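You operate a simulated robot arm through the tools that you are given. There is no shell and no other tool.

The job below is to be done with a simulated robot arm. You get a single attempt, and the scene is never put back.

Task
Dip the green swatch and put the chip of its shade on the mat.
Fine: dip it in the cream, swatch back; the other chip goes in the box, lid shut; leave the white swatch.
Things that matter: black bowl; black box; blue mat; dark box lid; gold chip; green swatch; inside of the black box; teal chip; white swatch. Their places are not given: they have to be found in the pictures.

It is judged by the outcome, as a careful person would: the job done as asked, and still so three seconds after it is handed in. It fails if anything else is knocked over, pushed out of place, dropped, spilled or broken. Lids that push on must go on centred and level and be pressed home; caps that screw on are set level and turned clockwise until they are tight.

Robot
A 6-joint arm with a two-finger parallel gripper, fixed in place. Base frame: the origin is at the foot of the arm, x ahead of it, y to its left, z up; the work surface is at about z = 0. Readings come in cm, degrees, newtons and seconds.
With the tool pointing down near the work surface it reaches from about 24 to 58 cm from the base axis. Its first joint turns from -166.0 to 166.0 degrees. Payload 1.5 kg.
The TCP is the grasp point between the finger pads, 3 cm short of the fingertips. In the tool frame z runs along the fingers and y along their closing line. Largest opening 8 cm; finger width 1.7, thickness 1.2; the body of the gripper, 4 by 8.2 cm, starts 8 cm behind the TCP.
Orientation is that of the tool frame in the base frame, as a unit quaternion [x, y, z, w]. With the fingers straight down and closing along the base's y, the tool's x points along the base's -x, its y along +y and its z along -z.

Tools
- The arm moves only by the tool step_arm. Its argument "commands" is one flat list of numbers, 7 for each row, row after row: the shift along the tool's x, y, z in cm, then the turn, a rotation vector about the tool's x, y, z in degrees, then the opening, from 0 (shut) to 1 (fully open). In form: [dx, dy, dz, rx, ry, rz, jaw, dx, dy, dz, rx, ry, rz, jaw, ...]. A call has 1 to 20 rows; each row shifts and turns the commanded pose from where the row before left it, along the tool's axes as they then stand. A row lasts 0.2 s, in which the tool goes at most 5 cm and 8.6 degrees; a call with a longer step from one row to the next is refused whole, and so is a gripper value outside its range. Where a pose cannot be reached the arm comes as near as it can. A force on the tool above 40 N (or 10 N above the force at the start of the call, whichever is more), or a blocked arm, ends the call early, and 0.2 s more pass. The fingers move at their own pace (about 7.2 cm/s each) and stop on an object; they squeeze with about 30 N. The grip force told is the motor's: it shows also when the fingers shut on nothing. Time passes only in rows, and 0.2 s behind the last, so rows that do not move let the fingers close. It gives the time, the measured TCP pose, the force on the tool (base axes), the opening and the grip force at its end, in the units of the frame above (readings bear some noise), with the torque about the TCP (base axes, N m) and any sound that the robot's microphone picked up.
- Cameras (640 x 400 px; columns grow to the right, rows downward): "scene" is fixed at [39.6, 49.06, 59.13]; the picture's right is [-0.99, -0.12, 0.00], its down [-0.07, 0.57, -0.82] and it looks along [0.10, -0.81, -0.58] (base axes); focal length 372 px, centre (320, 200). "wrist" rides on the gripper at [7.2, -0.7, -12.2] in the tool frame; the picture's right is [0.09, 1.00, 0.00], its down [-0.84, 0.08, -0.54] and it looks along [-0.54, 0.05, 0.84] (tool axes); focal length 238 px, centre (320, 200).
- capture(camera): a new picture of that camera. No time passes.
- locate(camera, pixels): for up to 12 pixels [column, row] of the newest picture of that camera ("zoom" is the newest enlarged one), the place [x, y, z] in the base frame of the surface seen there, good to about 0.2 cm, but the place of the scene camera against the robot may be out by one fixed shift of up to 2.5 cm in any direction. No time passes.
- close_up(camera, box): a new picture of the part [left, top, right, bottom] of that camera's present view, enlarged. No time passes.
- close_job(): hands the job in; it is judged then, once.

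Leave the gripper open and the arm clear of the work at the hand-in unless told otherwise.

The tools are called as name(argument=value, ...) on one line, values as JSON. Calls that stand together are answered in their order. step_arm: Moves the arm, as the interface text tells. Its arguments: {"type":"object","properties":{"commands":{"type":"array"}},"required":["commands"]} The other tools are called the same way: capture (camera) takes a picture; locate (camera, pixels) gives the place of the surface under pixels of a picture; close_up (camera, box) takes an enlarged picture of a part of a camera's view; close_job () hands the job in.

At the start:

```text
time_s: 0.0
tcp_pos: [41.89, 2.15, 31.61]
orientation: [0.001, 1.0, 0.001, 0.0]
wrist_force: [-0.2, -1.0, -0.6]
moment: [0.0, 0.0, -0.01]
finger_gap: 8.01
grip_force: 0.2
```

scene: 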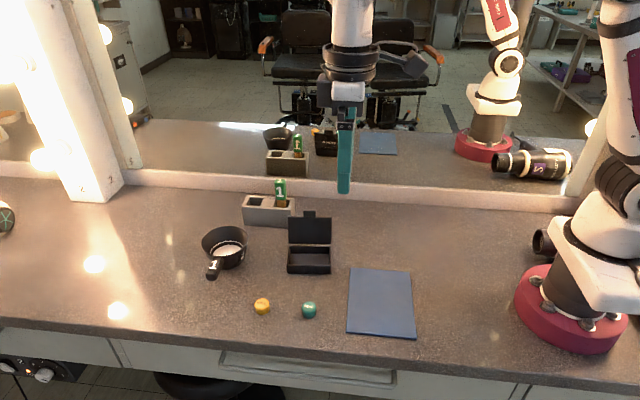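
wrist: 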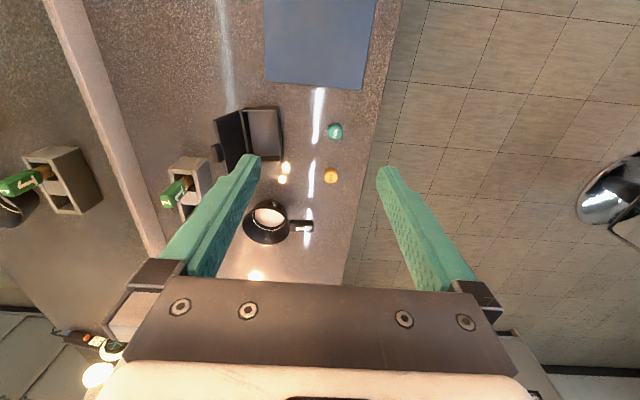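

I see a rack with a green-topped item "1" at about (280,190), a black bowl at (225,247), an open black box at (310,245), gold and teal chips at (262,306) and (309,310), and a blue mat at (381,303). I'll enlarge these areas to see the details.

close_up(camera="scene", box=[190, 160, 350, 260])

close_up(camera="scene", box=[190, 240, 430, 390])

close_up(camera="wrist", box=[130, 80, 386, 240])

```text
4.00 times, centred on (270, 210) of scene
```

zoom: 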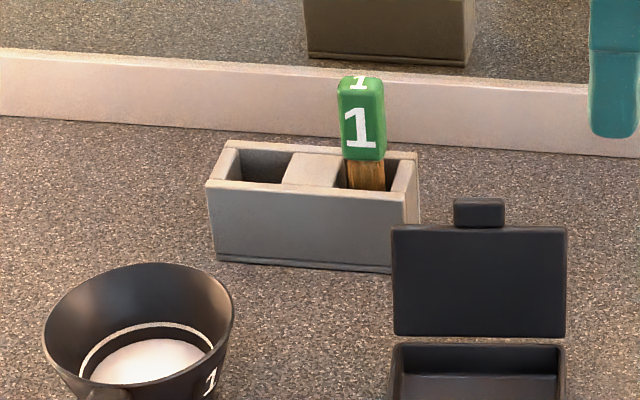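

```text
2.67 times, centred on (310, 315) of scene
```

zoom: 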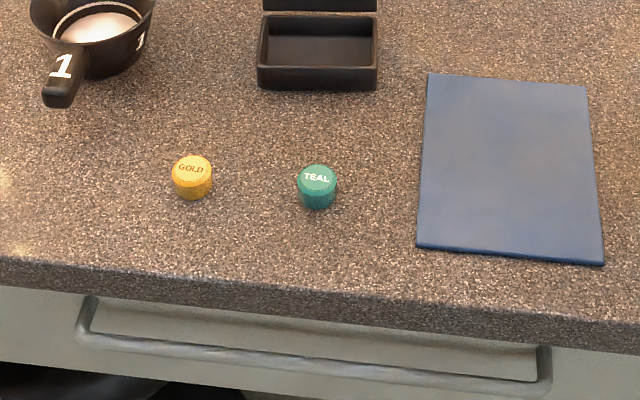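

```text
2.50 times, centred on (258, 160) of wrist
```

zoom: 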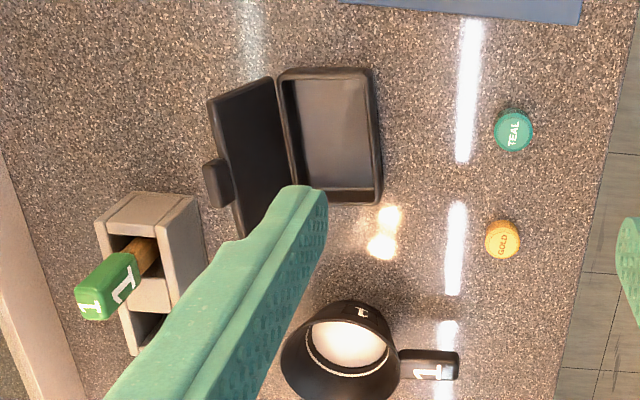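

I'll now read positions off the wrist picture: mat (320,45), teal chip (335,131), gold chip (331,176), box interior (264,135), lid (231,138), bowl cream (269,217), bowl handle (301,226), swatch top (169,200), rack top. I'll take the same points in the scene picture so I can compare the two.

capture(camera="wrist")

capture(camera="scene")

locate(camera="wrist", pixels=[[320, 45], [335, 131], [331, 176], [264, 135], [231, 138], [269, 217], [301, 226], [166, 201], [182, 175], [216, 153], [300, 140], [362, 80]])

locate(camera="scene", pixels=[[381, 303], [309, 303], [262, 300], [310, 260], [310, 230], [227, 250], [212, 268], [280, 181], [280, 192], [310, 214], [281, 203], [253, 202]])

```text
taken
```

wrist: 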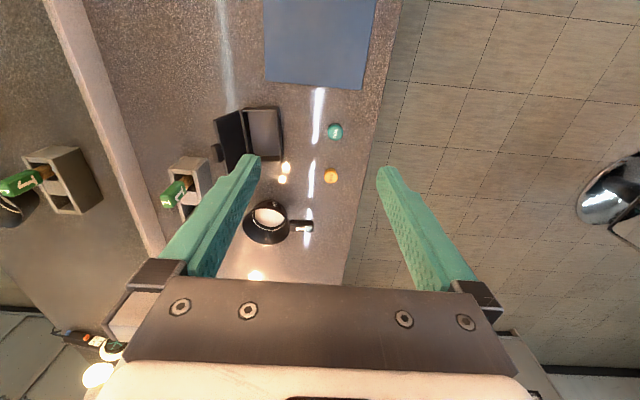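

```text
taken
```

scene: 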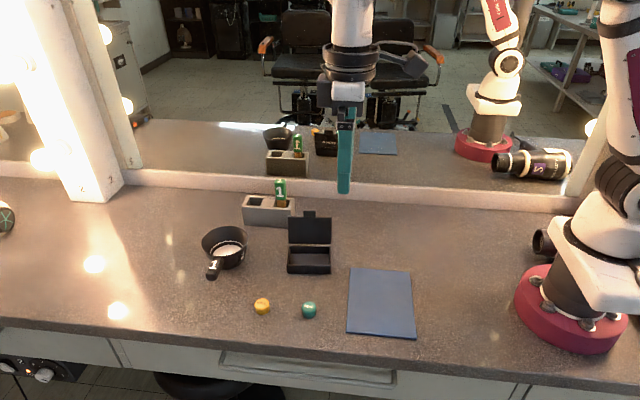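

```text
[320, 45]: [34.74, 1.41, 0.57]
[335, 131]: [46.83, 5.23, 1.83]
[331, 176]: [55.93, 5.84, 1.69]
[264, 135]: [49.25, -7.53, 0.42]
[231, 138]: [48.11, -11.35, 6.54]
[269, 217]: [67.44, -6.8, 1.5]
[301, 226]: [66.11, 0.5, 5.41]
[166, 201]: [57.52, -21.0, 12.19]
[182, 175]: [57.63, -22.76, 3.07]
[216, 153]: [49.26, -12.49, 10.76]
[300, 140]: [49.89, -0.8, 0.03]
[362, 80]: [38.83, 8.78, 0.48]
```

```text
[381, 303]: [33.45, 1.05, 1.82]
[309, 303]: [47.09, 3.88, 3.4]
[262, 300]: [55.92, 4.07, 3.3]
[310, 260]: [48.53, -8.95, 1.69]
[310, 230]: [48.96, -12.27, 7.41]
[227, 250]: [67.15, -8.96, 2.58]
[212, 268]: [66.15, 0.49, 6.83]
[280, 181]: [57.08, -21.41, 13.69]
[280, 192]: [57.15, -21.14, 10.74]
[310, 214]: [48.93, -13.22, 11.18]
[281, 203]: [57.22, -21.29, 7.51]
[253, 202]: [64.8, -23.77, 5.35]
```

The two cameras disagree by a fixed offset: the scene camera reads about 1.4 cm high in z and 1 to 2 cm off in y. I haven't found the white swatch yet, so I'll check the edges of both views.

close_up(camera="scene", box=[0, 160, 160, 260])

close_up(camera="scene", box=[400, 130, 600, 255])

close_up(camera="scene", box=[230, 110, 422, 230])

close_up(camera="wrist", box=[0, 120, 240, 270])

close_up(camera="wrist", box=[0, 250, 240, 400])

```text
4.00 times, centred on (80, 210) of scene
```

zoom: 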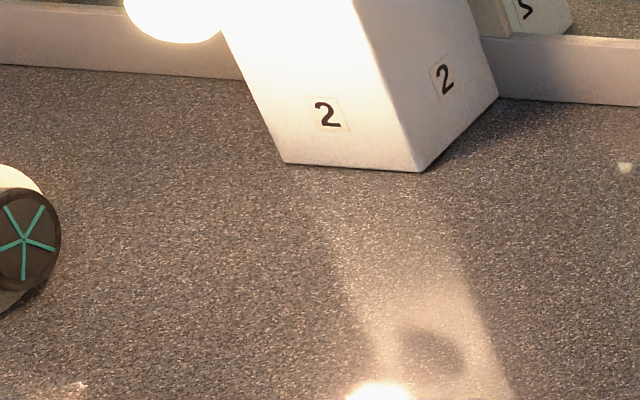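

```text
3.20 times, centred on (500, 192) of scene
```

zoom: 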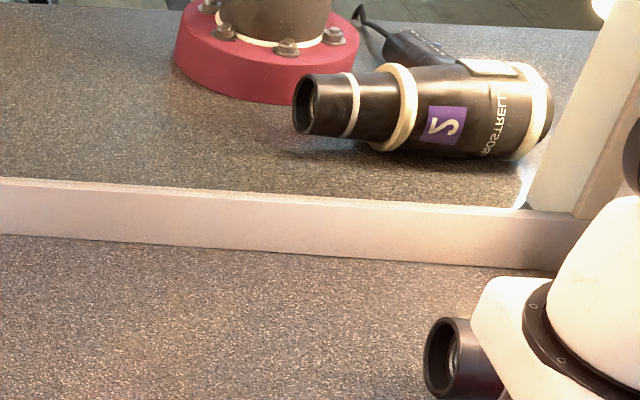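

```text
3.33 times, centred on (326, 170) of scene
```

zoom: 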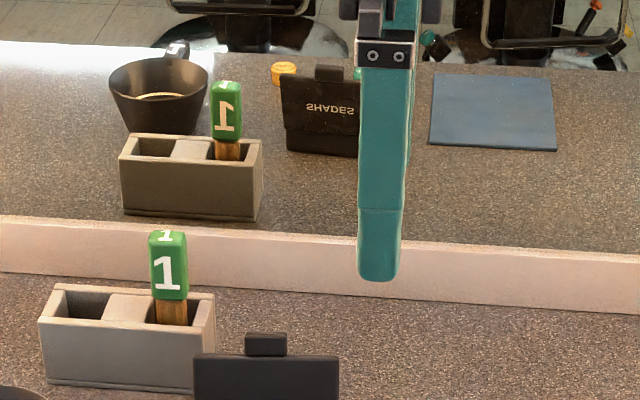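

```text
2.67 times, centred on (120, 195) of wrist
```

zoom: 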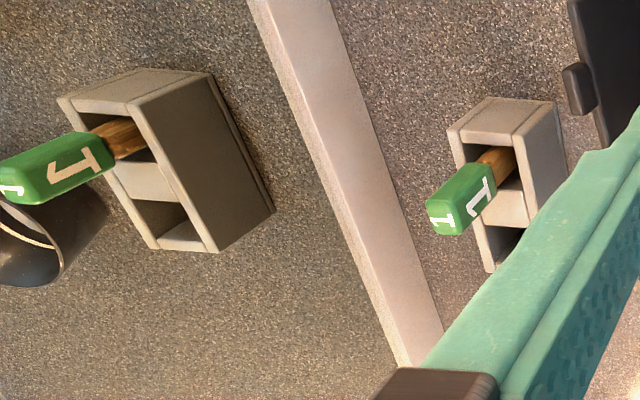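

```text
2.67 times, centred on (120, 325) of wrist
```

zoom: 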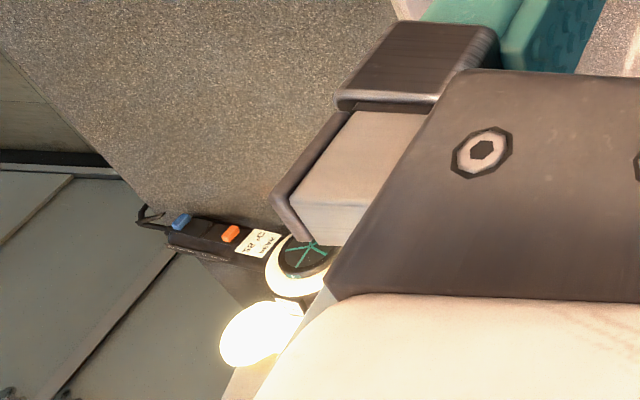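

The bowl is at about (67, -7) and the rack at about (57 to 65, -22). Both are near or past the tool-down reach, so a forward tilt may be needed. I'll move the wrist camera to around (55, -12, 28) for a better look, staying high above everything.

step_arm(commands=[-2.2, -2.35, 0.6, 0, 0, 0, 1, -2.2, -2.35, 0.6, 0, 0, 0, 1, -2.2, -2.35, 0.6, 0, 0, 0, 1, -2.2, -2.35, 0.6, 0, 0, 0, 1, -2.2, -2.35, 0.6, 0, 0, 0, 1, -2.2, -2.35, 0.6, 0, 0, 0, 1, 0, 0, 0, 0, 0, 0, 1])

capture(camera="wrist")

capture(camera="scene")

```text
time_s: 1.6
tcp_pos: [53.71, -9.8, 27.48]
orientation: [0.001, 1.0, 0.001, 0.001]
wrist_force: [-0.4, 0.0, 0.3]
moment: [-0.01, -0.02, -0.01]
finger_gap: 8.02
grip_force: 0.1
out of reach, approached as far as the arm can: row 6
```

```text
taken
```

wrist: 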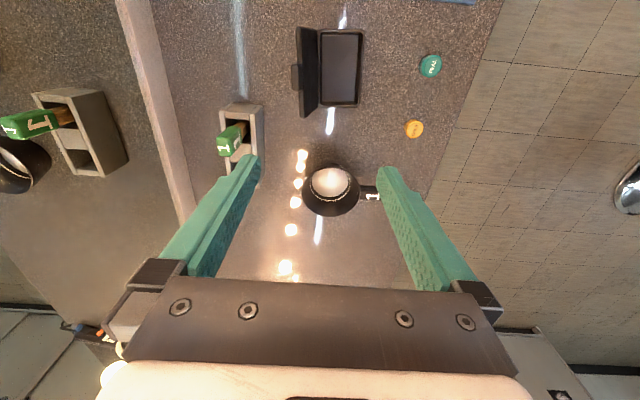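

```text
taken
```

scene: 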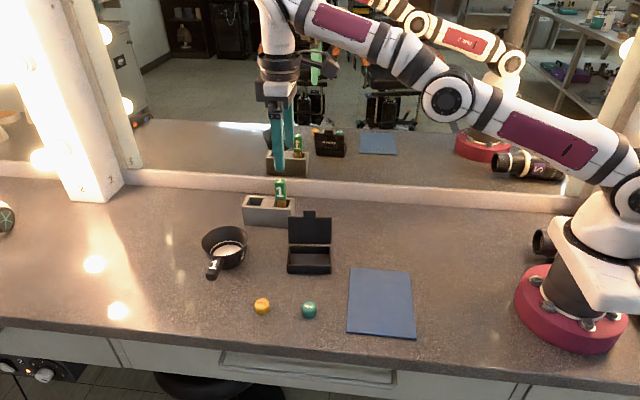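

The arm stopped at its tool-down limit, about 55 cm out. I'll enlarge the rack, bowl and box in this closer wrist view.

close_up(camera="wrist", box=[200, 80, 280, 130])

close_up(camera="wrist", box=[280, 140, 400, 215])

close_up(camera="wrist", box=[270, 10, 398, 130])

close_up(camera="wrist", box=[200, 100, 280, 180])

```text
8.00 times, centred on (240, 105) of wrist
```

zoom: 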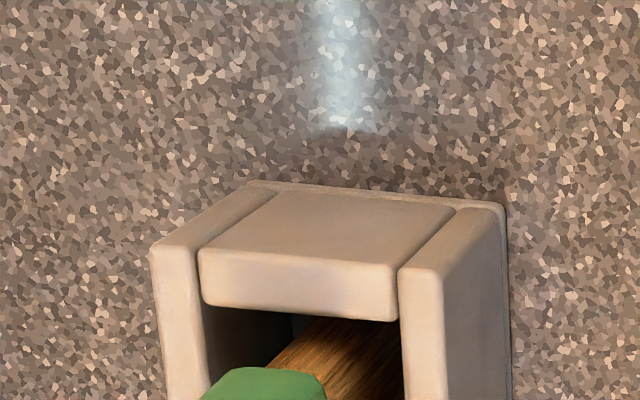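

```text
5.33 times, centred on (340, 178) of wrist
```

zoom: 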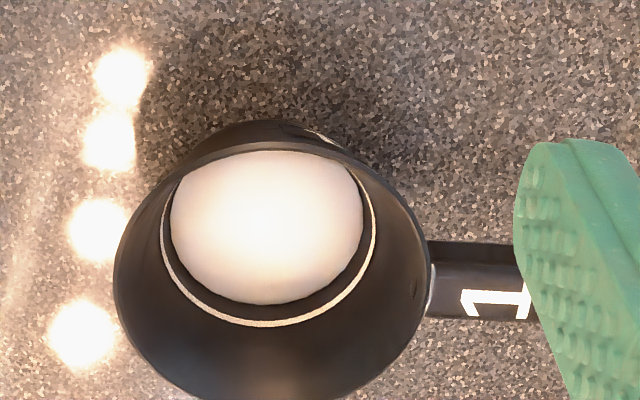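

```text
3.33 times, centred on (334, 70) of wrist
```

zoom: 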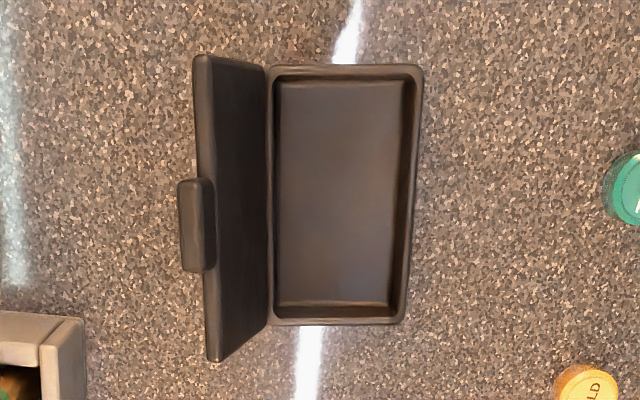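

```text
5.00 times, centred on (240, 140) of wrist
```

zoom: 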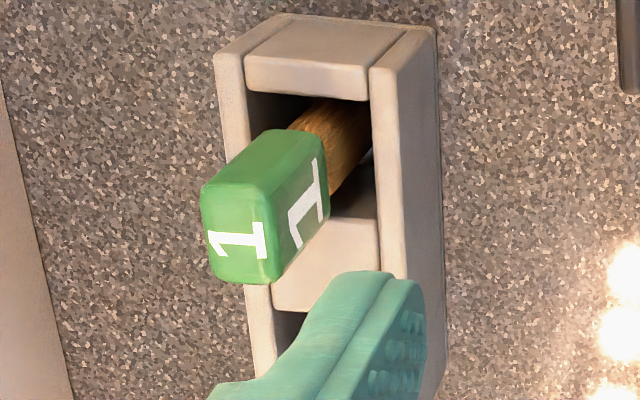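

I'll locate points in this zoom: swatch handle top corners, the side face, rack top corners, and the other slot.

locate(camera="zoom", pixels=[[208, 192], [214, 275], [268, 280], [262, 195], [236, 236], [322, 165], [322, 210], [290, 205], [340, 130], [335, 180], [262, 25], [420, 35]])

locate(camera="wrist", pixels=[[330, 184], [330, 165], [312, 181], [345, 181], [356, 180], [303, 190], [330, 212], [332, 196], [371, 194], [366, 189], [377, 196], [328, 217]])

```text
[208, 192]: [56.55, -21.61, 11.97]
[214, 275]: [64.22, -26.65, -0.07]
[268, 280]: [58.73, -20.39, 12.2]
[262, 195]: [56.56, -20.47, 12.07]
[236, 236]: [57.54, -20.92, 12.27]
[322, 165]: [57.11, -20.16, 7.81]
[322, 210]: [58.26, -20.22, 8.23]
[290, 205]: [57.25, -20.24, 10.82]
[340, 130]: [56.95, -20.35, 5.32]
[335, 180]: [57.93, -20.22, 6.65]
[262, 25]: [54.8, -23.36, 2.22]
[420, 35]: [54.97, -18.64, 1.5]
```

```text
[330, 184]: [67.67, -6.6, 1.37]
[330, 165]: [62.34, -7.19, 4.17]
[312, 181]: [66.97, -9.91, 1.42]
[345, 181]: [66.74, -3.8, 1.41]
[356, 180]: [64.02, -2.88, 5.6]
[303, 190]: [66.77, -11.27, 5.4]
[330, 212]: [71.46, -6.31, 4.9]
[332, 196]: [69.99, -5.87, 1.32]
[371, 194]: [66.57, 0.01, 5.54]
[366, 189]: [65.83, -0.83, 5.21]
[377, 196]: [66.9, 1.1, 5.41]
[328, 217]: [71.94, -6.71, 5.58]
```

The handle measures about 2.2 × 1.5 cm, centred near (57.6, -21.0), with its top at z = 12.2. The bowl is centred near (67.1, -7), with its rim at z = 5.6 and the cream at z = 1.4. I'll tilt the tool forward 40° here, high up, to extend the reach.

step_arm(commands=[0, 0, 0, 0, -8, 0, 1, 0, 0, 0, 0, -8, 0, 1, 0, 0, 0, 0, -8, 0, 1, 0, 0, 0, 0, -8, 0, 1, 0, 0, 0, 0, -8, 0, 1, 0, 0, 0, 0, 0, 0, 1])

capture(camera="wrist")

capture(camera="scene")

```text
time_s: 3.0
tcp_pos: [63.33, -11.46, 34.38]
orientation: [0.0, 0.962, 0.001, 0.272]
wrist_force: [0.4, -1.0, -0.2]
moment: [0.03, 0.0, 0.01]
finger_gap: 8.02
grip_force: 0.1
out of reach, approached as far as the arm can: row 1, 2, 3, 4, 5
```

```text
taken
```

wrist: 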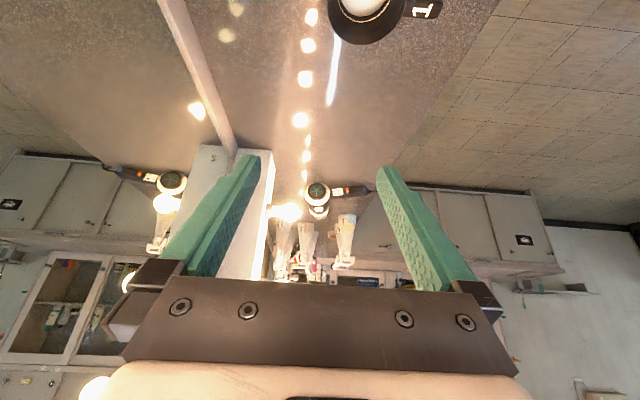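

```text
taken
```

scene: 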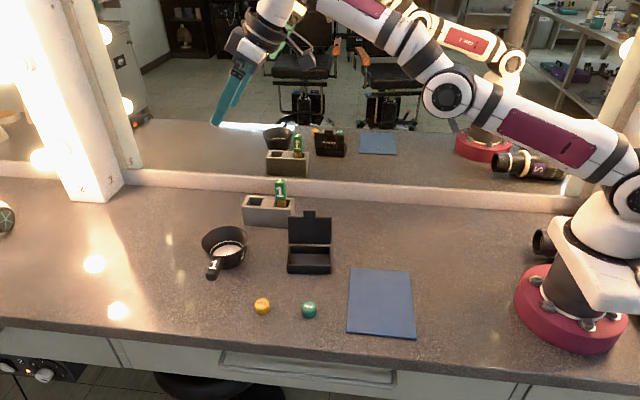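

Tilting at full stretch pushed the TCP out to (63, -11, 34), because the elbow was straight. I'll draw back along base -x so the elbow bends, then check the pose again.

step_arm(commands=[3.06, 0, -2.57, 0, 0, 0, 1, 3.06, 0, -2.57, 0, 0, 0, 1, 3.06, 0, -2.57, 0, 0, 0, 1, 0, 0, 0, 0, 0, 0, 1])

```text
time_s: 4.0
tcp_pos: [59.31, -13.35, 40.47]
orientation: [0.0, 0.962, 0.001, 0.272]
wrist_force: [0.5, 0.8, 0.4]
moment: [0.01, -0.02, -0.02]
finger_gap: 8.03
grip_force: 0.0
out of reach, approached as far as the arm can: row 1, 2, 3
```

The pose is still reported out of reach with the tilt unchanged at about 31.6°. I'll send a couple of zero-motion rows to see whether the arm is still converging, and look at the scene.

step_arm(commands=[0, 0, 0, 0, 0, 0, 1, 0, 0, 0, 0, 0, 0, 1])

capture(camera="scene")

```text
time_s: 4.6
tcp_pos: [59.35, -13.22, 40.5]
orientation: [0.001, 0.962, 0.001, 0.273]
wrist_force: [0.6, -0.5, 0.9]
moment: [0.01, -0.01, 0.0]
finger_gap: 7.98
grip_force: 0.2
```

```text
taken
```

scene: 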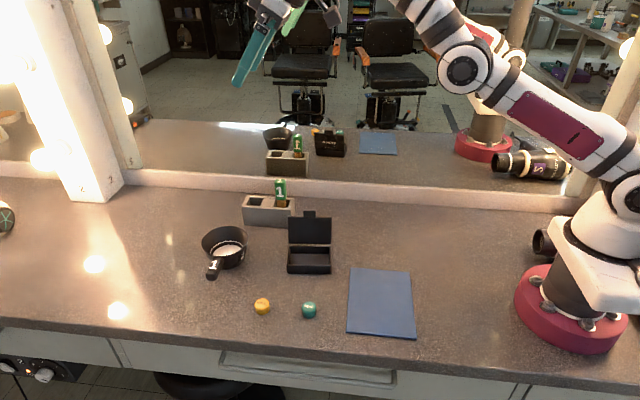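

Zero-motion rows hold fine, so the commanded pose resets to wherever the arm ended up. I'll move straight down by 6 cm (base -z) to see how the arm follows from here.

step_arm(commands=[1.57, 0, 2.56, 0, 0, 0, 1, 1.57, 0, 2.56, 0, 0, 0, 1])

```text
time_s: 5.2
tcp_pos: [61.69, -14.08, 35.87]
orientation: [0.0, 0.962, 0.001, 0.273]
wrist_force: [0.4, -0.1, 0.0]
moment: [0.0, -0.03, -0.02]
finger_gap: 8.02
grip_force: 0.0
out of reach, approached as far as the arm can: row 1, 2
```

The arm is sliding along a sphere around the shoulder, so the elbow is fully stretched and singular. I'll pull straight inward toward the shoulder to break out of it.

step_arm(commands=[4.4, 0.88, -0.15, 0, 0, 0, 1, 4.4, 0.88, -0.15, 0, 0, 0, 1, 4.4, 0.88, -0.15, 0, 0, 0, 1])

```text
time_s: 6.0
tcp_pos: [61.71, -14.14, 35.81]
orientation: [0.001, 0.962, 0.001, 0.273]
wrist_force: [0.2, 0.3, -0.3]
moment: [0.03, -0.02, -0.01]
finger_gap: 7.99
grip_force: 0.2
out of reach, approached as far as the arm can: row 1, 2, 3
```

Pure inward motion does nothing, which confirms the singularity. Tilting forward also drives the elbow into its limit. I'll pitch the tool back toward vertical while pulling inward, which should bend the elbow in its normal direction.

step_arm(commands=[4.4, 0.4, 0, 0, 8, 0, 1, 4.4, 0.4, 0, 0, 8, 0, 1, 4.4, 0.4, 0, 0, 8, 0, 1, 0, 0, 0, 0, 0, 0, 1])

```text
time_s: 7.0
tcp_pos: [53.97, -13.88, 32.7]
orientation: [0.002, 0.996, 0.0, 0.084]
wrist_force: [0.1, -0.1, -0.2]
moment: [-0.03, 0.01, 0.01]
finger_gap: 7.99
grip_force: 0.1
out of reach, approached as far as the arm can: row 1, 2, 3
```

The tilt is now 9.6° at (54, -13.9, 32.7). I'll keep pitching back and pulling inward and down.

step_arm(commands=[4.4, 0.5, 0.5, 0, 8, 0, 1, 4.4, 0.5, 0.5, 0, 8, 0, 1, 4.4, 0.5, 0.5, 0, 8, 0, 1, 0, 0, 0, 0, 0, 0, 1])

```text
time_s: 8.0
tcp_pos: [40.84, -12.27, 31.18]
orientation: [0.0, 0.99, 0.0, -0.142]
wrist_force: [1.1, 0.0, -0.1]
moment: [0.03, 0.0, 0.0]
finger_gap: 8.01
grip_force: 0.1
```

All rows were reachable this time and the arm is free of the singularity, at (40.8, -12.3, 31.2). I'll tilt forward to 40° here with the elbow well bent.

step_arm(commands=[0, 0, 0, 0, -8, 0, 1, 0, 0, 0, 0, -8, 0, 1, 0, 0, 0, 0, -8, 0, 1, 0, 0, 0, 0, -8, 0, 1, 0, 0, 0, 0, -8, 0, 1, 0, 0, 0, 0, -8, 0, 1, 0, 0, 0, 0, -8, 0, 1, 0, 0, 0, 0, 0, 0, 1])

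capture(camera="wrist")

capture(camera="scene")

```text
time_s: 9.8
tcp_pos: [40.69, -12.46, 31.22]
orientation: [0.0, 0.94, 0.001, 0.341]
wrist_force: [-0.8, -0.2, 0.2]
moment: [-0.03, 0.01, 0.0]
finger_gap: 7.98
grip_force: 0.1
```

```text
taken
```

wrist: 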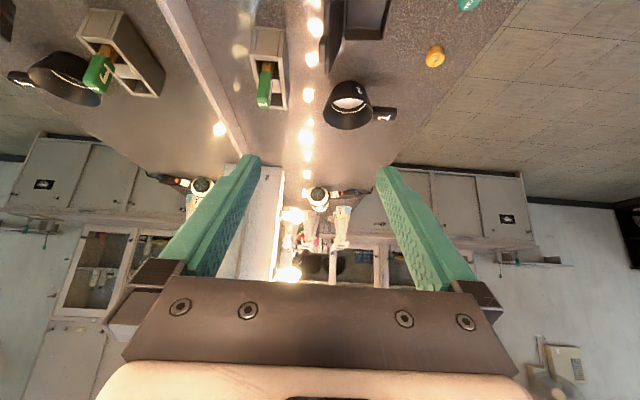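

```text
taken
```

scene: 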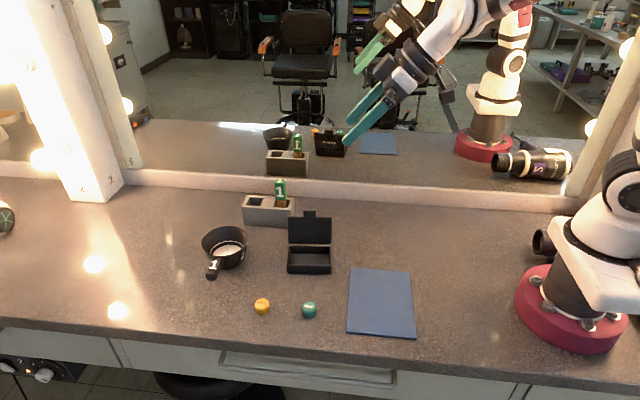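

The tilt is 40° and stable. I'll enlarge the rack (245 to 290, 20 to 115) and the bowl in this wrist view.

close_up(camera="wrist", box=[220, 15, 316, 75])

locate(camera="zoom", pixels=[[300, 320], [300, 350], [250, 330], [335, 330], [330, 290], [270, 280], [225, 85], [425, 95], [445, 320], [305, 225], [310, 260], [370, 350]])

close_up(camera="wrist", box=[236, 60, 300, 120])

locate(camera="zoom", pixels=[[210, 100], [265, 440], [310, 60], [300, 120], [260, 180], [300, 320], [380, 350], [440, 340], [480, 100], [360, 200], [410, 420], [320, 400]])

```text
6.67 times, centred on (268, 45) of wrist
```

zoom: 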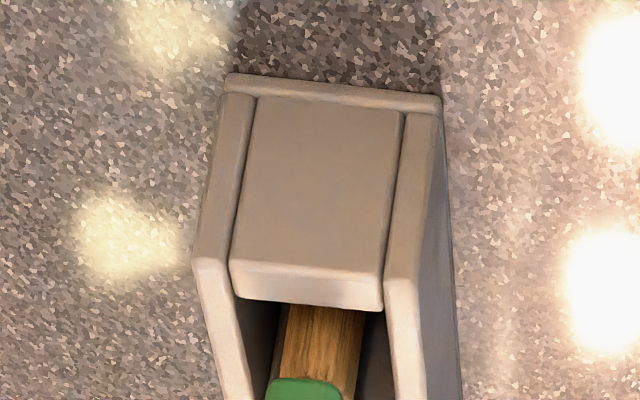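

```text
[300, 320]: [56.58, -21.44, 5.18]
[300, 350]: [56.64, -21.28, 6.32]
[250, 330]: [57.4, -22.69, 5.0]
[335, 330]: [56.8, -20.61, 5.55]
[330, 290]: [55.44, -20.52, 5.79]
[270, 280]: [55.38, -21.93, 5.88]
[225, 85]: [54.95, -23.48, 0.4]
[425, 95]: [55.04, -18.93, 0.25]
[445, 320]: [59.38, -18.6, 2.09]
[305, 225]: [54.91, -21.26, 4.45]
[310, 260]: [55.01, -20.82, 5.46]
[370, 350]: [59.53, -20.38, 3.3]
```

```text
6.67 times, centred on (268, 90) of wrist
```

zoom: 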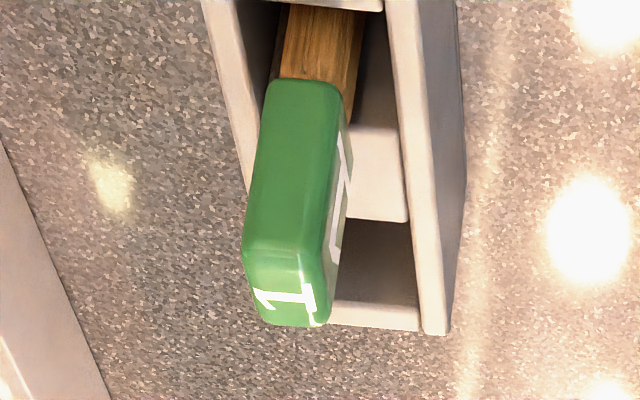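

```text
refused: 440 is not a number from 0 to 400
```

The second slot, at (370, 260) in the zoom, looks empty. I'll locate the handle's corners here.

locate(camera="zoom", pixels=[[252, 235], [305, 240], [272, 90], [335, 95], [295, 170], [285, 295], [335, 230], [300, 60], [375, 170], [370, 250], [375, 315], [435, 325]])

```text
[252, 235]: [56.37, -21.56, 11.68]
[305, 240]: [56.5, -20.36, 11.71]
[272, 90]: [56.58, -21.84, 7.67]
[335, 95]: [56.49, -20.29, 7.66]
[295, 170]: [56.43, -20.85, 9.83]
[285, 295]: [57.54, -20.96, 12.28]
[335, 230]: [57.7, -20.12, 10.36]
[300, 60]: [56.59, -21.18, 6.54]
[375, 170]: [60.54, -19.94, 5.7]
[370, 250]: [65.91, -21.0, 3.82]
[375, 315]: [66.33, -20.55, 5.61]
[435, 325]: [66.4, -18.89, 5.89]
```

The handle spans x 56.45–58.75, y -21.85 to -20.2, z 7.5–12.3, and the rack top is at z ≈ 5.8. I'll move to a pre-grasp point 7 cm back along the tool axis, with the jaw at 0.6.

step_arm(commands=[0.095, -1.423, 3.328, 0, 0, 0, 0.6, 0.095, -1.423, 3.328, 0, 0, 0, 0.6, 0.095, -1.423, 3.328, 0, 0, 0, 0.6, 0.095, -1.423, 3.328, 0, 0, 0, 0.6, 0.095, -1.423, 3.328, 0, 0, 0, 0.6, 0.095, -1.423, 3.328, 0, 0, 0, 0.6, 0, 0, 0, 0, 0, 0, 0.6])

capture(camera="wrist")

capture(camera="scene")

```text
time_s: 11.4
tcp_pos: [53.23, -20.97, 15.32]
orientation: [0.001, 0.94, 0.001, 0.341]
wrist_force: [0.6, -0.2, -0.5]
moment: [-0.01, 0.02, 0.02]
finger_gap: 4.79
grip_force: 0.0
```

```text
taken
```

wrist: 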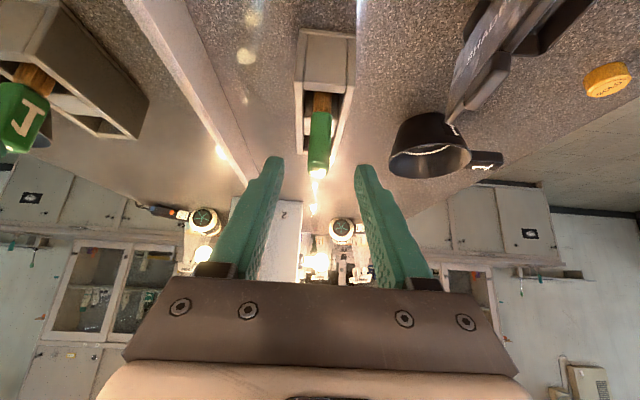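

```text
taken
```

scene: 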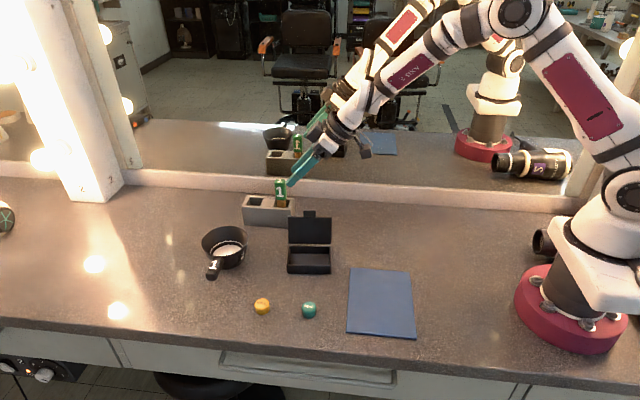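

The handle at (318, 145) lies between the fingers. I'll re-locate it from here for an exact approach.

close_up(camera="wrist", box=[270, 85, 366, 185])

locate(camera="wrist", pixels=[[314, 120], [328, 120], [312, 160], [320, 140], [317, 173], [328, 140], [329, 150], [310, 150]])

```text
4.00 times, centred on (318, 135) of wrist
```

zoom: 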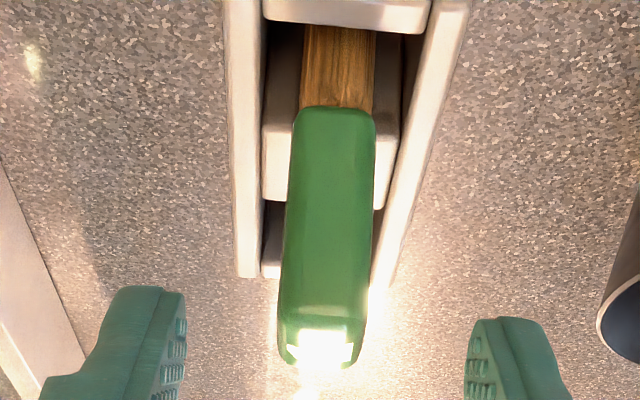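

```text
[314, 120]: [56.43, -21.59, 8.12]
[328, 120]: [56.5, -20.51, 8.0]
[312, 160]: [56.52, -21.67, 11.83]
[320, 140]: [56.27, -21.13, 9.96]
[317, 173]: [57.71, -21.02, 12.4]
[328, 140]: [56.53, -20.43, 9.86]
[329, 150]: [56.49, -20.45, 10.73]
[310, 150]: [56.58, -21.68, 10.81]
```

The handle centre is y ≈ -21.05 and the TCP is at -20.97, so the approach is aligned. I'll advance 6.8 cm along the tool axis without closing yet.

step_arm(commands=[0, -0.02, 2.27, 0, 0, 0, 0.6, 0, -0.02, 2.27, 0, 0, 0, 0.6, 0, -0.02, 2.27, 0, 0, 0, 0.6, 0, 0, 0, 0, 0, 0, 0.6])

close_up(camera="wrist", box=[240, 100, 400, 240])

close_up(camera="scene", box=[220, 120, 380, 240])

```text
time_s: 12.4
tcp_pos: [57.46, -21.24, 10.34]
orientation: [0.001, 0.941, 0.002, 0.339]
wrist_force: [0.8, 0.2, -0.4]
moment: [0.03, -0.01, 0.01]
finger_gap: 4.81
grip_force: 0.1
```

```text
2.86 times, centred on (320, 170) of wrist
```

zoom: 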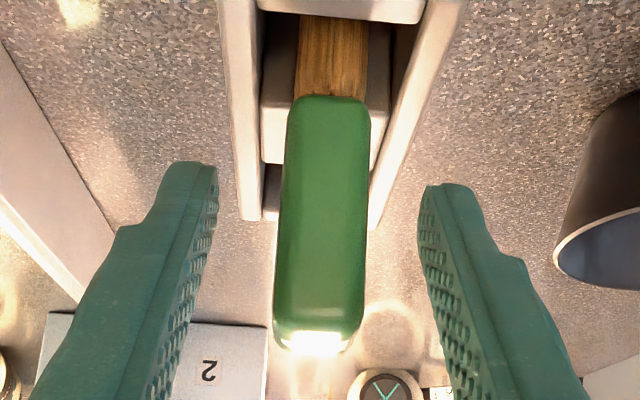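

```text
3.33 times, centred on (300, 180) of scene
```

zoom: 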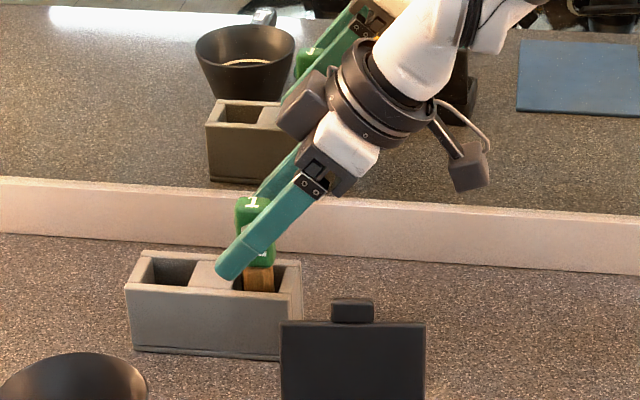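

The handle sits centred between the pads. I'll close the gripper on it.

step_arm(commands=[0, 0.1, 0, 0, 0, 0, 0.6, 0, 0, 0, 0, 0, 0, 0.3, 0, 0, 0, 0, 0, 0, 0, 0, 0, 0, 0, 0, 0, 0, 0, 0, 0, 0, 0, 0, 0])

close_up(camera="wrist", box=[240, 100, 400, 240])

close_up(camera="scene", box=[220, 120, 380, 240])

```text
time_s: 13.6
tcp_pos: [57.6, -20.89, 10.49]
orientation: [0.0, 0.941, 0.002, 0.339]
wrist_force: [-0.3, -0.2, -0.3]
moment: [-0.03, 0.01, -0.01]
finger_gap: 1.69
grip_force: 30.1
```

```text
2.86 times, centred on (320, 170) of wrist
```

zoom: 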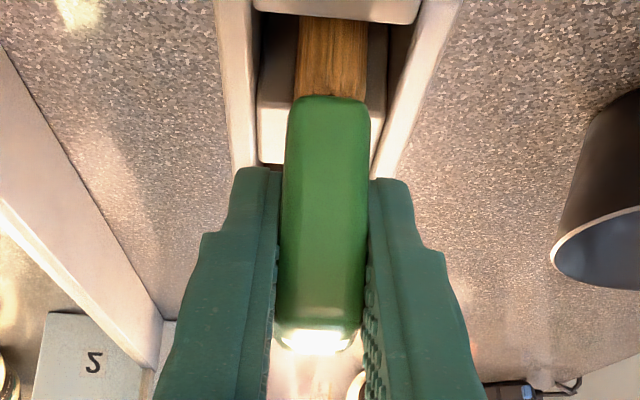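

```text
3.33 times, centred on (300, 180) of scene
```

zoom: 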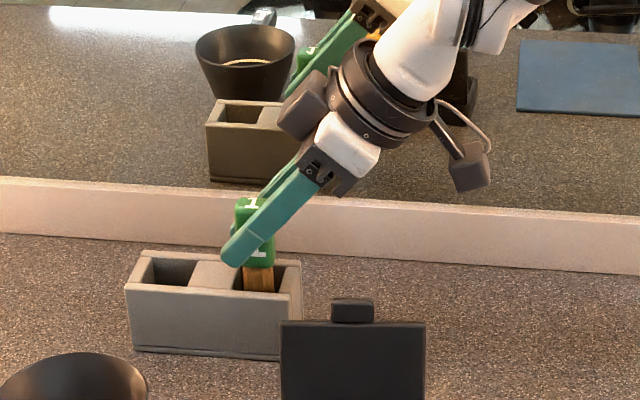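

Gripped: gap 1.69 cm at 30 N. I'll lift straight up by 9.6 cm.

step_arm(commands=[-0.77, 0, -0.92, 0, 0, 0, 0, -1.54, 0, -1.84, 0, 0, 0, 0, -1.54, 0, -1.84, 0, 0, 0, 0, -1.54, 0, -1.84, 0, 0, 0, 0, -0.77, 0, -0.92, 0, 0, 0, 0, 0, 0, 0, 0, 0, 0, 0])

capture(camera="wrist")

close_up(camera="scene", box=[200, 60, 392, 240])

```text
time_s: 15.0
tcp_pos: [57.26, -21.04, 19.91]
orientation: [0.001, 0.94, 0.0, 0.341]
wrist_force: [0.4, 0.3, -1.4]
moment: [0.0, 0.03, 0.0]
finger_gap: 1.7
grip_force: 29.8
```

```text
taken
```

wrist: 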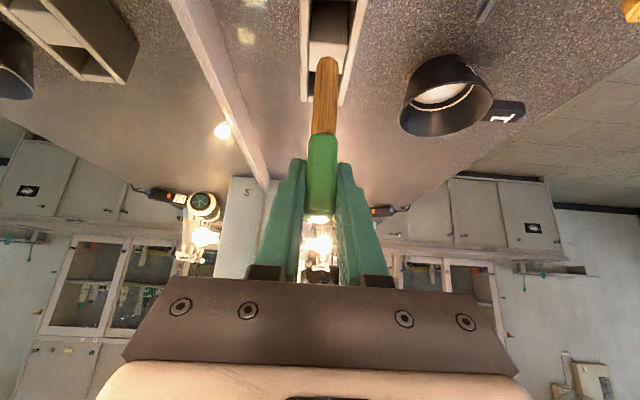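

```text
2.22 times, centred on (296, 150) of scene
```

zoom: 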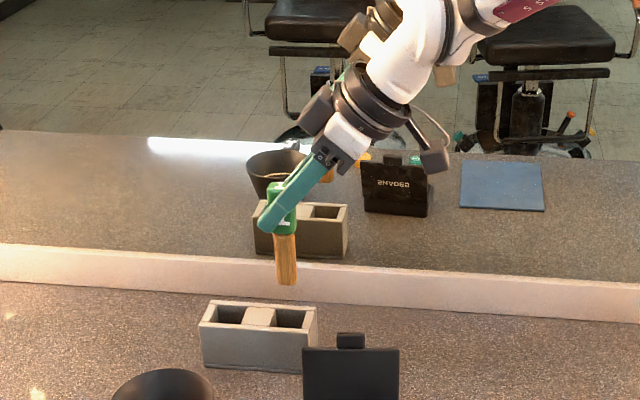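

The swatch is out and hanging vertical. I'll locate its lower end at about (327, 62), and recheck the bowl rim and cream for the dip.

close_up(camera="wrist", box=[280, 40, 376, 100])

locate(camera="wrist", pixels=[[327, 59], [327, 65], [318, 65], [335, 65], [325, 130], [440, 93], [440, 105], [447, 55], [446, 137], [403, 108], [490, 110], [505, 112]])

```text
6.67 times, centred on (328, 70) of wrist
```

zoom: 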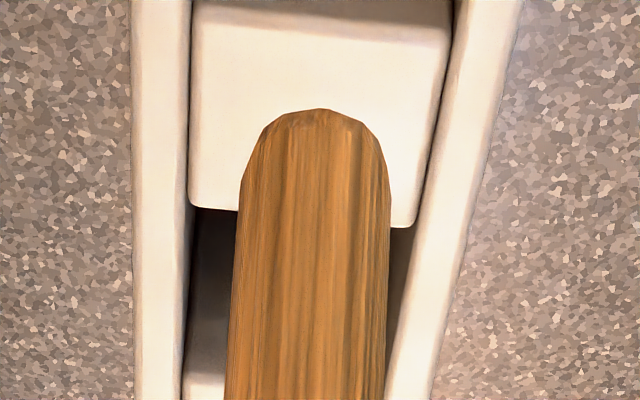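

```text
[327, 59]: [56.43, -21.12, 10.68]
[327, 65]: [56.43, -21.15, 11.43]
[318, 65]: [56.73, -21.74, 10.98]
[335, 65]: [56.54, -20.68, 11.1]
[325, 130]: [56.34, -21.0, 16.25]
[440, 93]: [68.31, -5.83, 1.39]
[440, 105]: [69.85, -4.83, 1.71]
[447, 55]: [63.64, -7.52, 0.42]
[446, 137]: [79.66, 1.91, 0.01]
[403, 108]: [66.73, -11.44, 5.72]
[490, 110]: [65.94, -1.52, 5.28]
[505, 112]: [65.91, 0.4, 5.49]
```

The stick's lower end is about 9.6 cm below the TCP and vertical. The bowl centre is about (67.1, -6.9). I'll carry the swatch level to above the bowl, at z ≈ 20.

step_arm(commands=[-0.63, 1.18, 0.53, 0, 0, 0, 0, -1.25, 2.35, 1.05, 0, 0, 0, 0, -1.25, 2.35, 1.05, 0, 0, 0, 0, -1.25, 2.35, 1.05, 0, 0, 0, 0, -1.25, 2.35, 1.05, 0, 0, 0, 0, -1.25, 2.35, 1.05, 0, 0, 0, 0, -0.63, 1.18, 0.53, 0, 0, 0, 0, 0, 0, 0, 0, 0, 0, 0])

capture(camera="wrist")

capture(camera="scene")

```text
time_s: 16.8
tcp_pos: [67.39, -6.9, 19.49]
orientation: [0.001, 0.941, 0.001, 0.34]
wrist_force: [-0.4, 0.3, -0.5]
moment: [-0.01, 0.02, 0.0]
finger_gap: 1.68
grip_force: 30.2
```

```text
taken
```

wrist: 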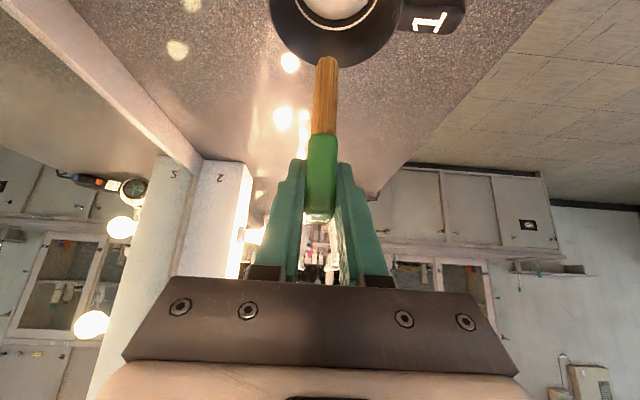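

```text
taken
```

scene: 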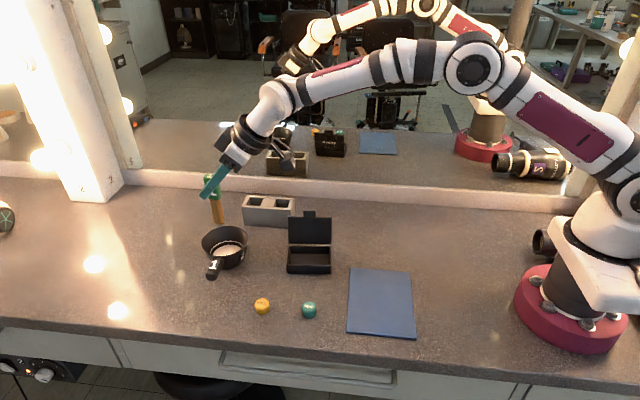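

I'm above the bowl. I'll locate the rim and the stick end in both views to check the alignment.

locate(camera="wrist", pixels=[[327, 59], [327, 63], [335, 10], [310, 12], [365, 10], [335, 20], [300, 60], [350, 64], [272, 20], [399, 25], [282, 45], [385, 50]])

close_up(camera="scene", box=[160, 160, 288, 280])

locate(camera="scene", pixels=[[219, 221], [219, 212], [228, 252], [204, 240], [246, 237], [225, 229], [227, 268], [222, 250], [236, 250]])

```text
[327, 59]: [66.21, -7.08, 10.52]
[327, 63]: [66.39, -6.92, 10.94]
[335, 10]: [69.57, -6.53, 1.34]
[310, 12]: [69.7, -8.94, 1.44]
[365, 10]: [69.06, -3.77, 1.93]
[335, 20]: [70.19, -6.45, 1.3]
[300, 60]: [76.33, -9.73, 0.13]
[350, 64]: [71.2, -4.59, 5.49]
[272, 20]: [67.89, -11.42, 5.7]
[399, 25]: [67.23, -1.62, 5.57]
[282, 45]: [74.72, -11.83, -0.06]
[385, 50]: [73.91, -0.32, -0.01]
```

```text
3.33 times, centred on (224, 220) of scene
```

zoom: 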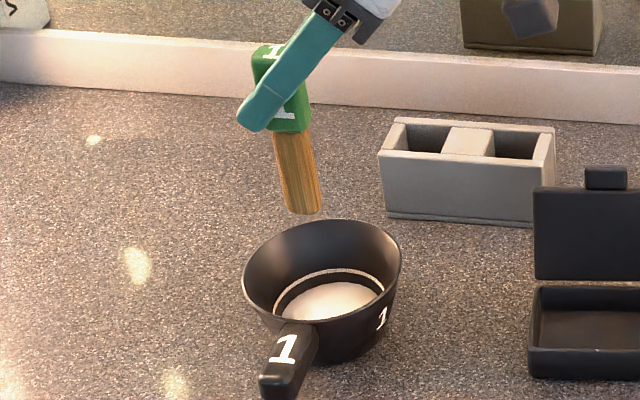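

```text
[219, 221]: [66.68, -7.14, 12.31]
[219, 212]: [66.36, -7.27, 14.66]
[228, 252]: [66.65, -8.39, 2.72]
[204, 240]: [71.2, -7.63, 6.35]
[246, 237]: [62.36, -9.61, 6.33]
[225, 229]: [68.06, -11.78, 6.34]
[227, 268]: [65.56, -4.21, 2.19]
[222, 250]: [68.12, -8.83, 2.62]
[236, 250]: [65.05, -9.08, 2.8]
```

The stick is about 0.3 cm past the bowl centre in x, which is well inside the roughly 3 cm radius of cream. I'll nudge back 0.3 and lower 8.4 cm, slowing at the end.

step_arm(commands=[0.87, 0, 0.57, 0, 0, 0, 0, 1.286, 0, 1.532, 0, 0, 0, 0, 1.286, 0, 1.532, 0, 0, 0, 0, 1.286, 0, 1.532, 0, 0, 0, 0, 0.45, 0, 0.536, 0, 0, 0, 0, 0.257, 0, 0.306, 0, 0, 0, 0, 0, 0, 0, 0, 0, 0, 0])

close_up(camera="scene", box=[160, 180, 288, 280])

capture(camera="wrist")

```text
time_s: 18.4
tcp_pos: [66.87, -6.82, 11.52]
orientation: [0.0, 0.941, 0.001, 0.34]
wrist_force: [0.5, 0.4, -1.3]
moment: [0.02, 0.01, 0.02]
finger_gap: 1.72
grip_force: 29.9
```

```text
4.00 times, centred on (224, 230) of scene
```

zoom: 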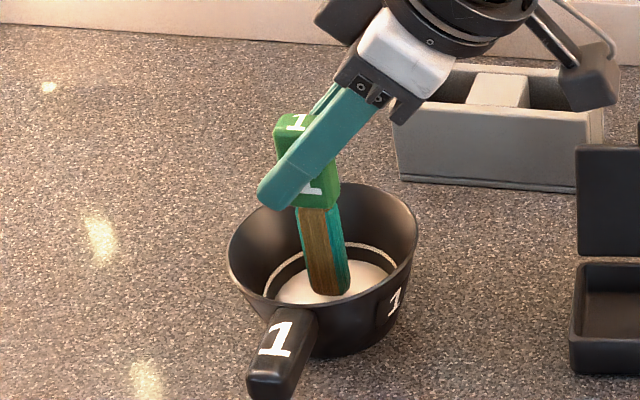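

```text
taken
```

wrist: 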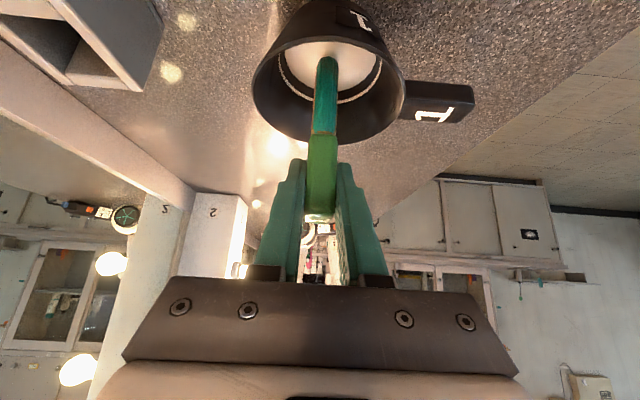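

The stick's -x face now appears teal while the +y face still looks like wood. I'll zoom in to check.

close_up(camera="wrist", box=[272, 40, 368, 140])

close_up(camera="scene", box=[208, 222, 260, 258])

locate(camera="wrist", pixels=[[326, 60], [326, 75], [326, 100], [310, 60], [345, 60], [326, 45]])

```text
4.00 times, centred on (320, 90) of wrist
```

zoom: 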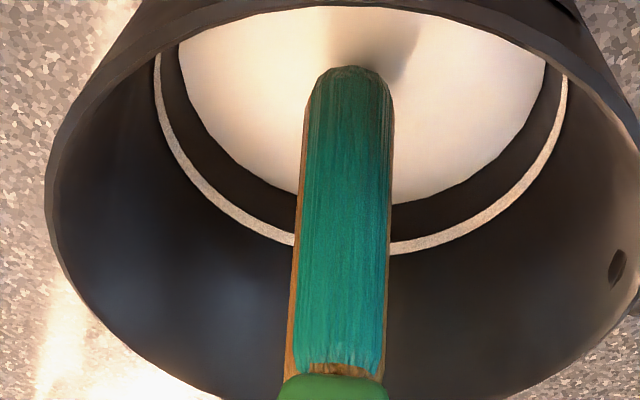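

```text
11.11 times, centred on (234, 240) of scene
```

zoom: 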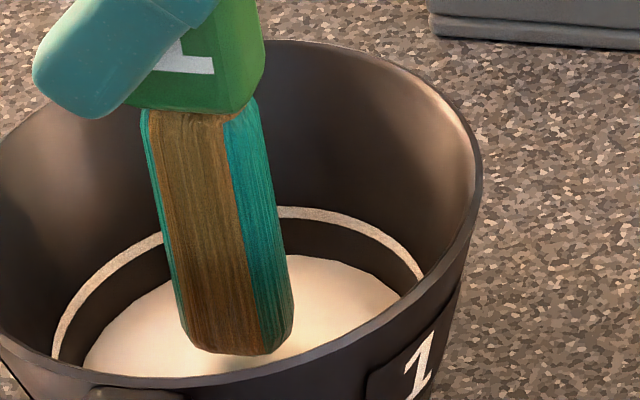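

```text
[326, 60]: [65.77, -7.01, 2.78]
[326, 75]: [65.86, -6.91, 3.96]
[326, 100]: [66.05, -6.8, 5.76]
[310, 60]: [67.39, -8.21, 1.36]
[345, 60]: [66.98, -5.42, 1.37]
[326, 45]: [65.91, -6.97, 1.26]
```

Both x-facing sides of the stick have turned teal, so its shade is teal. The tip is around z = 1.9 and the cream surface is at 1.37, so I'll lower it a little more in small steps to dip it properly.

step_arm(commands=[0.193, 0, 0.23, 0, 0, 0, 0, 0.193, 0, 0.23, 0, 0, 0, 0, 0.129, 0, 0.153, 0, 0, 0, 0, 0, 0, 0, 0, 0, 0, 0])

close_up(camera="scene", box=[208, 222, 260, 258])

close_up(camera="wrist", box=[272, 40, 368, 140])

```text
time_s: 19.4
tcp_pos: [66.98, -6.86, 10.84]
orientation: [0.0, 0.94, 0.001, 0.341]
wrist_force: [-0.1, 0.4, -0.3]
moment: [-0.02, 0.01, 0.02]
finger_gap: 1.69
grip_force: 30.5
```

```text
11.11 times, centred on (234, 240) of scene
```

zoom: 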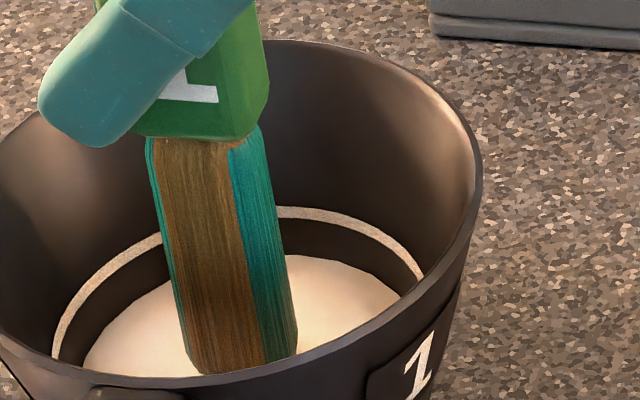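

```text
4.00 times, centred on (320, 90) of wrist
```

zoom: 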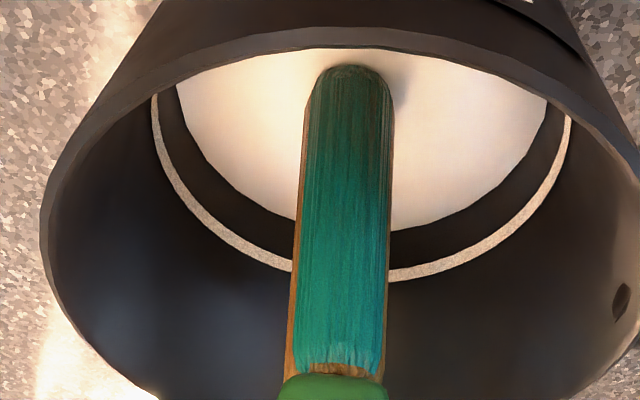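

No contact force yet, and the rounded tip is still just visible above the cream. I'll go down another 0.6 cm in 0.2 steps, watching the force.

step_arm(commands=[0.129, 0, 0.153, 0, 0, 0, 0, 0.129, 0, 0.153, 0, 0, 0, 0, 0, 0, 0, 0, 0, 0, 0])

close_up(camera="wrist", box=[272, 40, 368, 140])

close_up(camera="scene", box=[208, 222, 260, 258])

```text
time_s: 20.2
tcp_pos: [67.01, -6.77, 10.56]
orientation: [0.0, 0.941, 0.001, 0.339]
wrist_force: [1.0, -0.4, -0.4]
moment: [0.01, -0.01, -0.02]
finger_gap: 1.71
grip_force: 30.2
```

```text
4.00 times, centred on (320, 90) of wrist
```

zoom: 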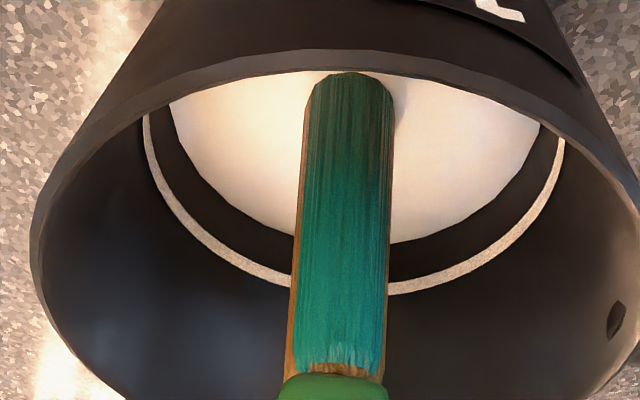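

```text
11.11 times, centred on (234, 240) of scene
```

zoom: 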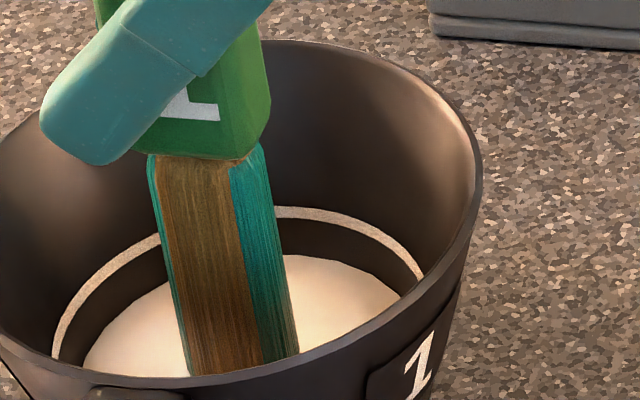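

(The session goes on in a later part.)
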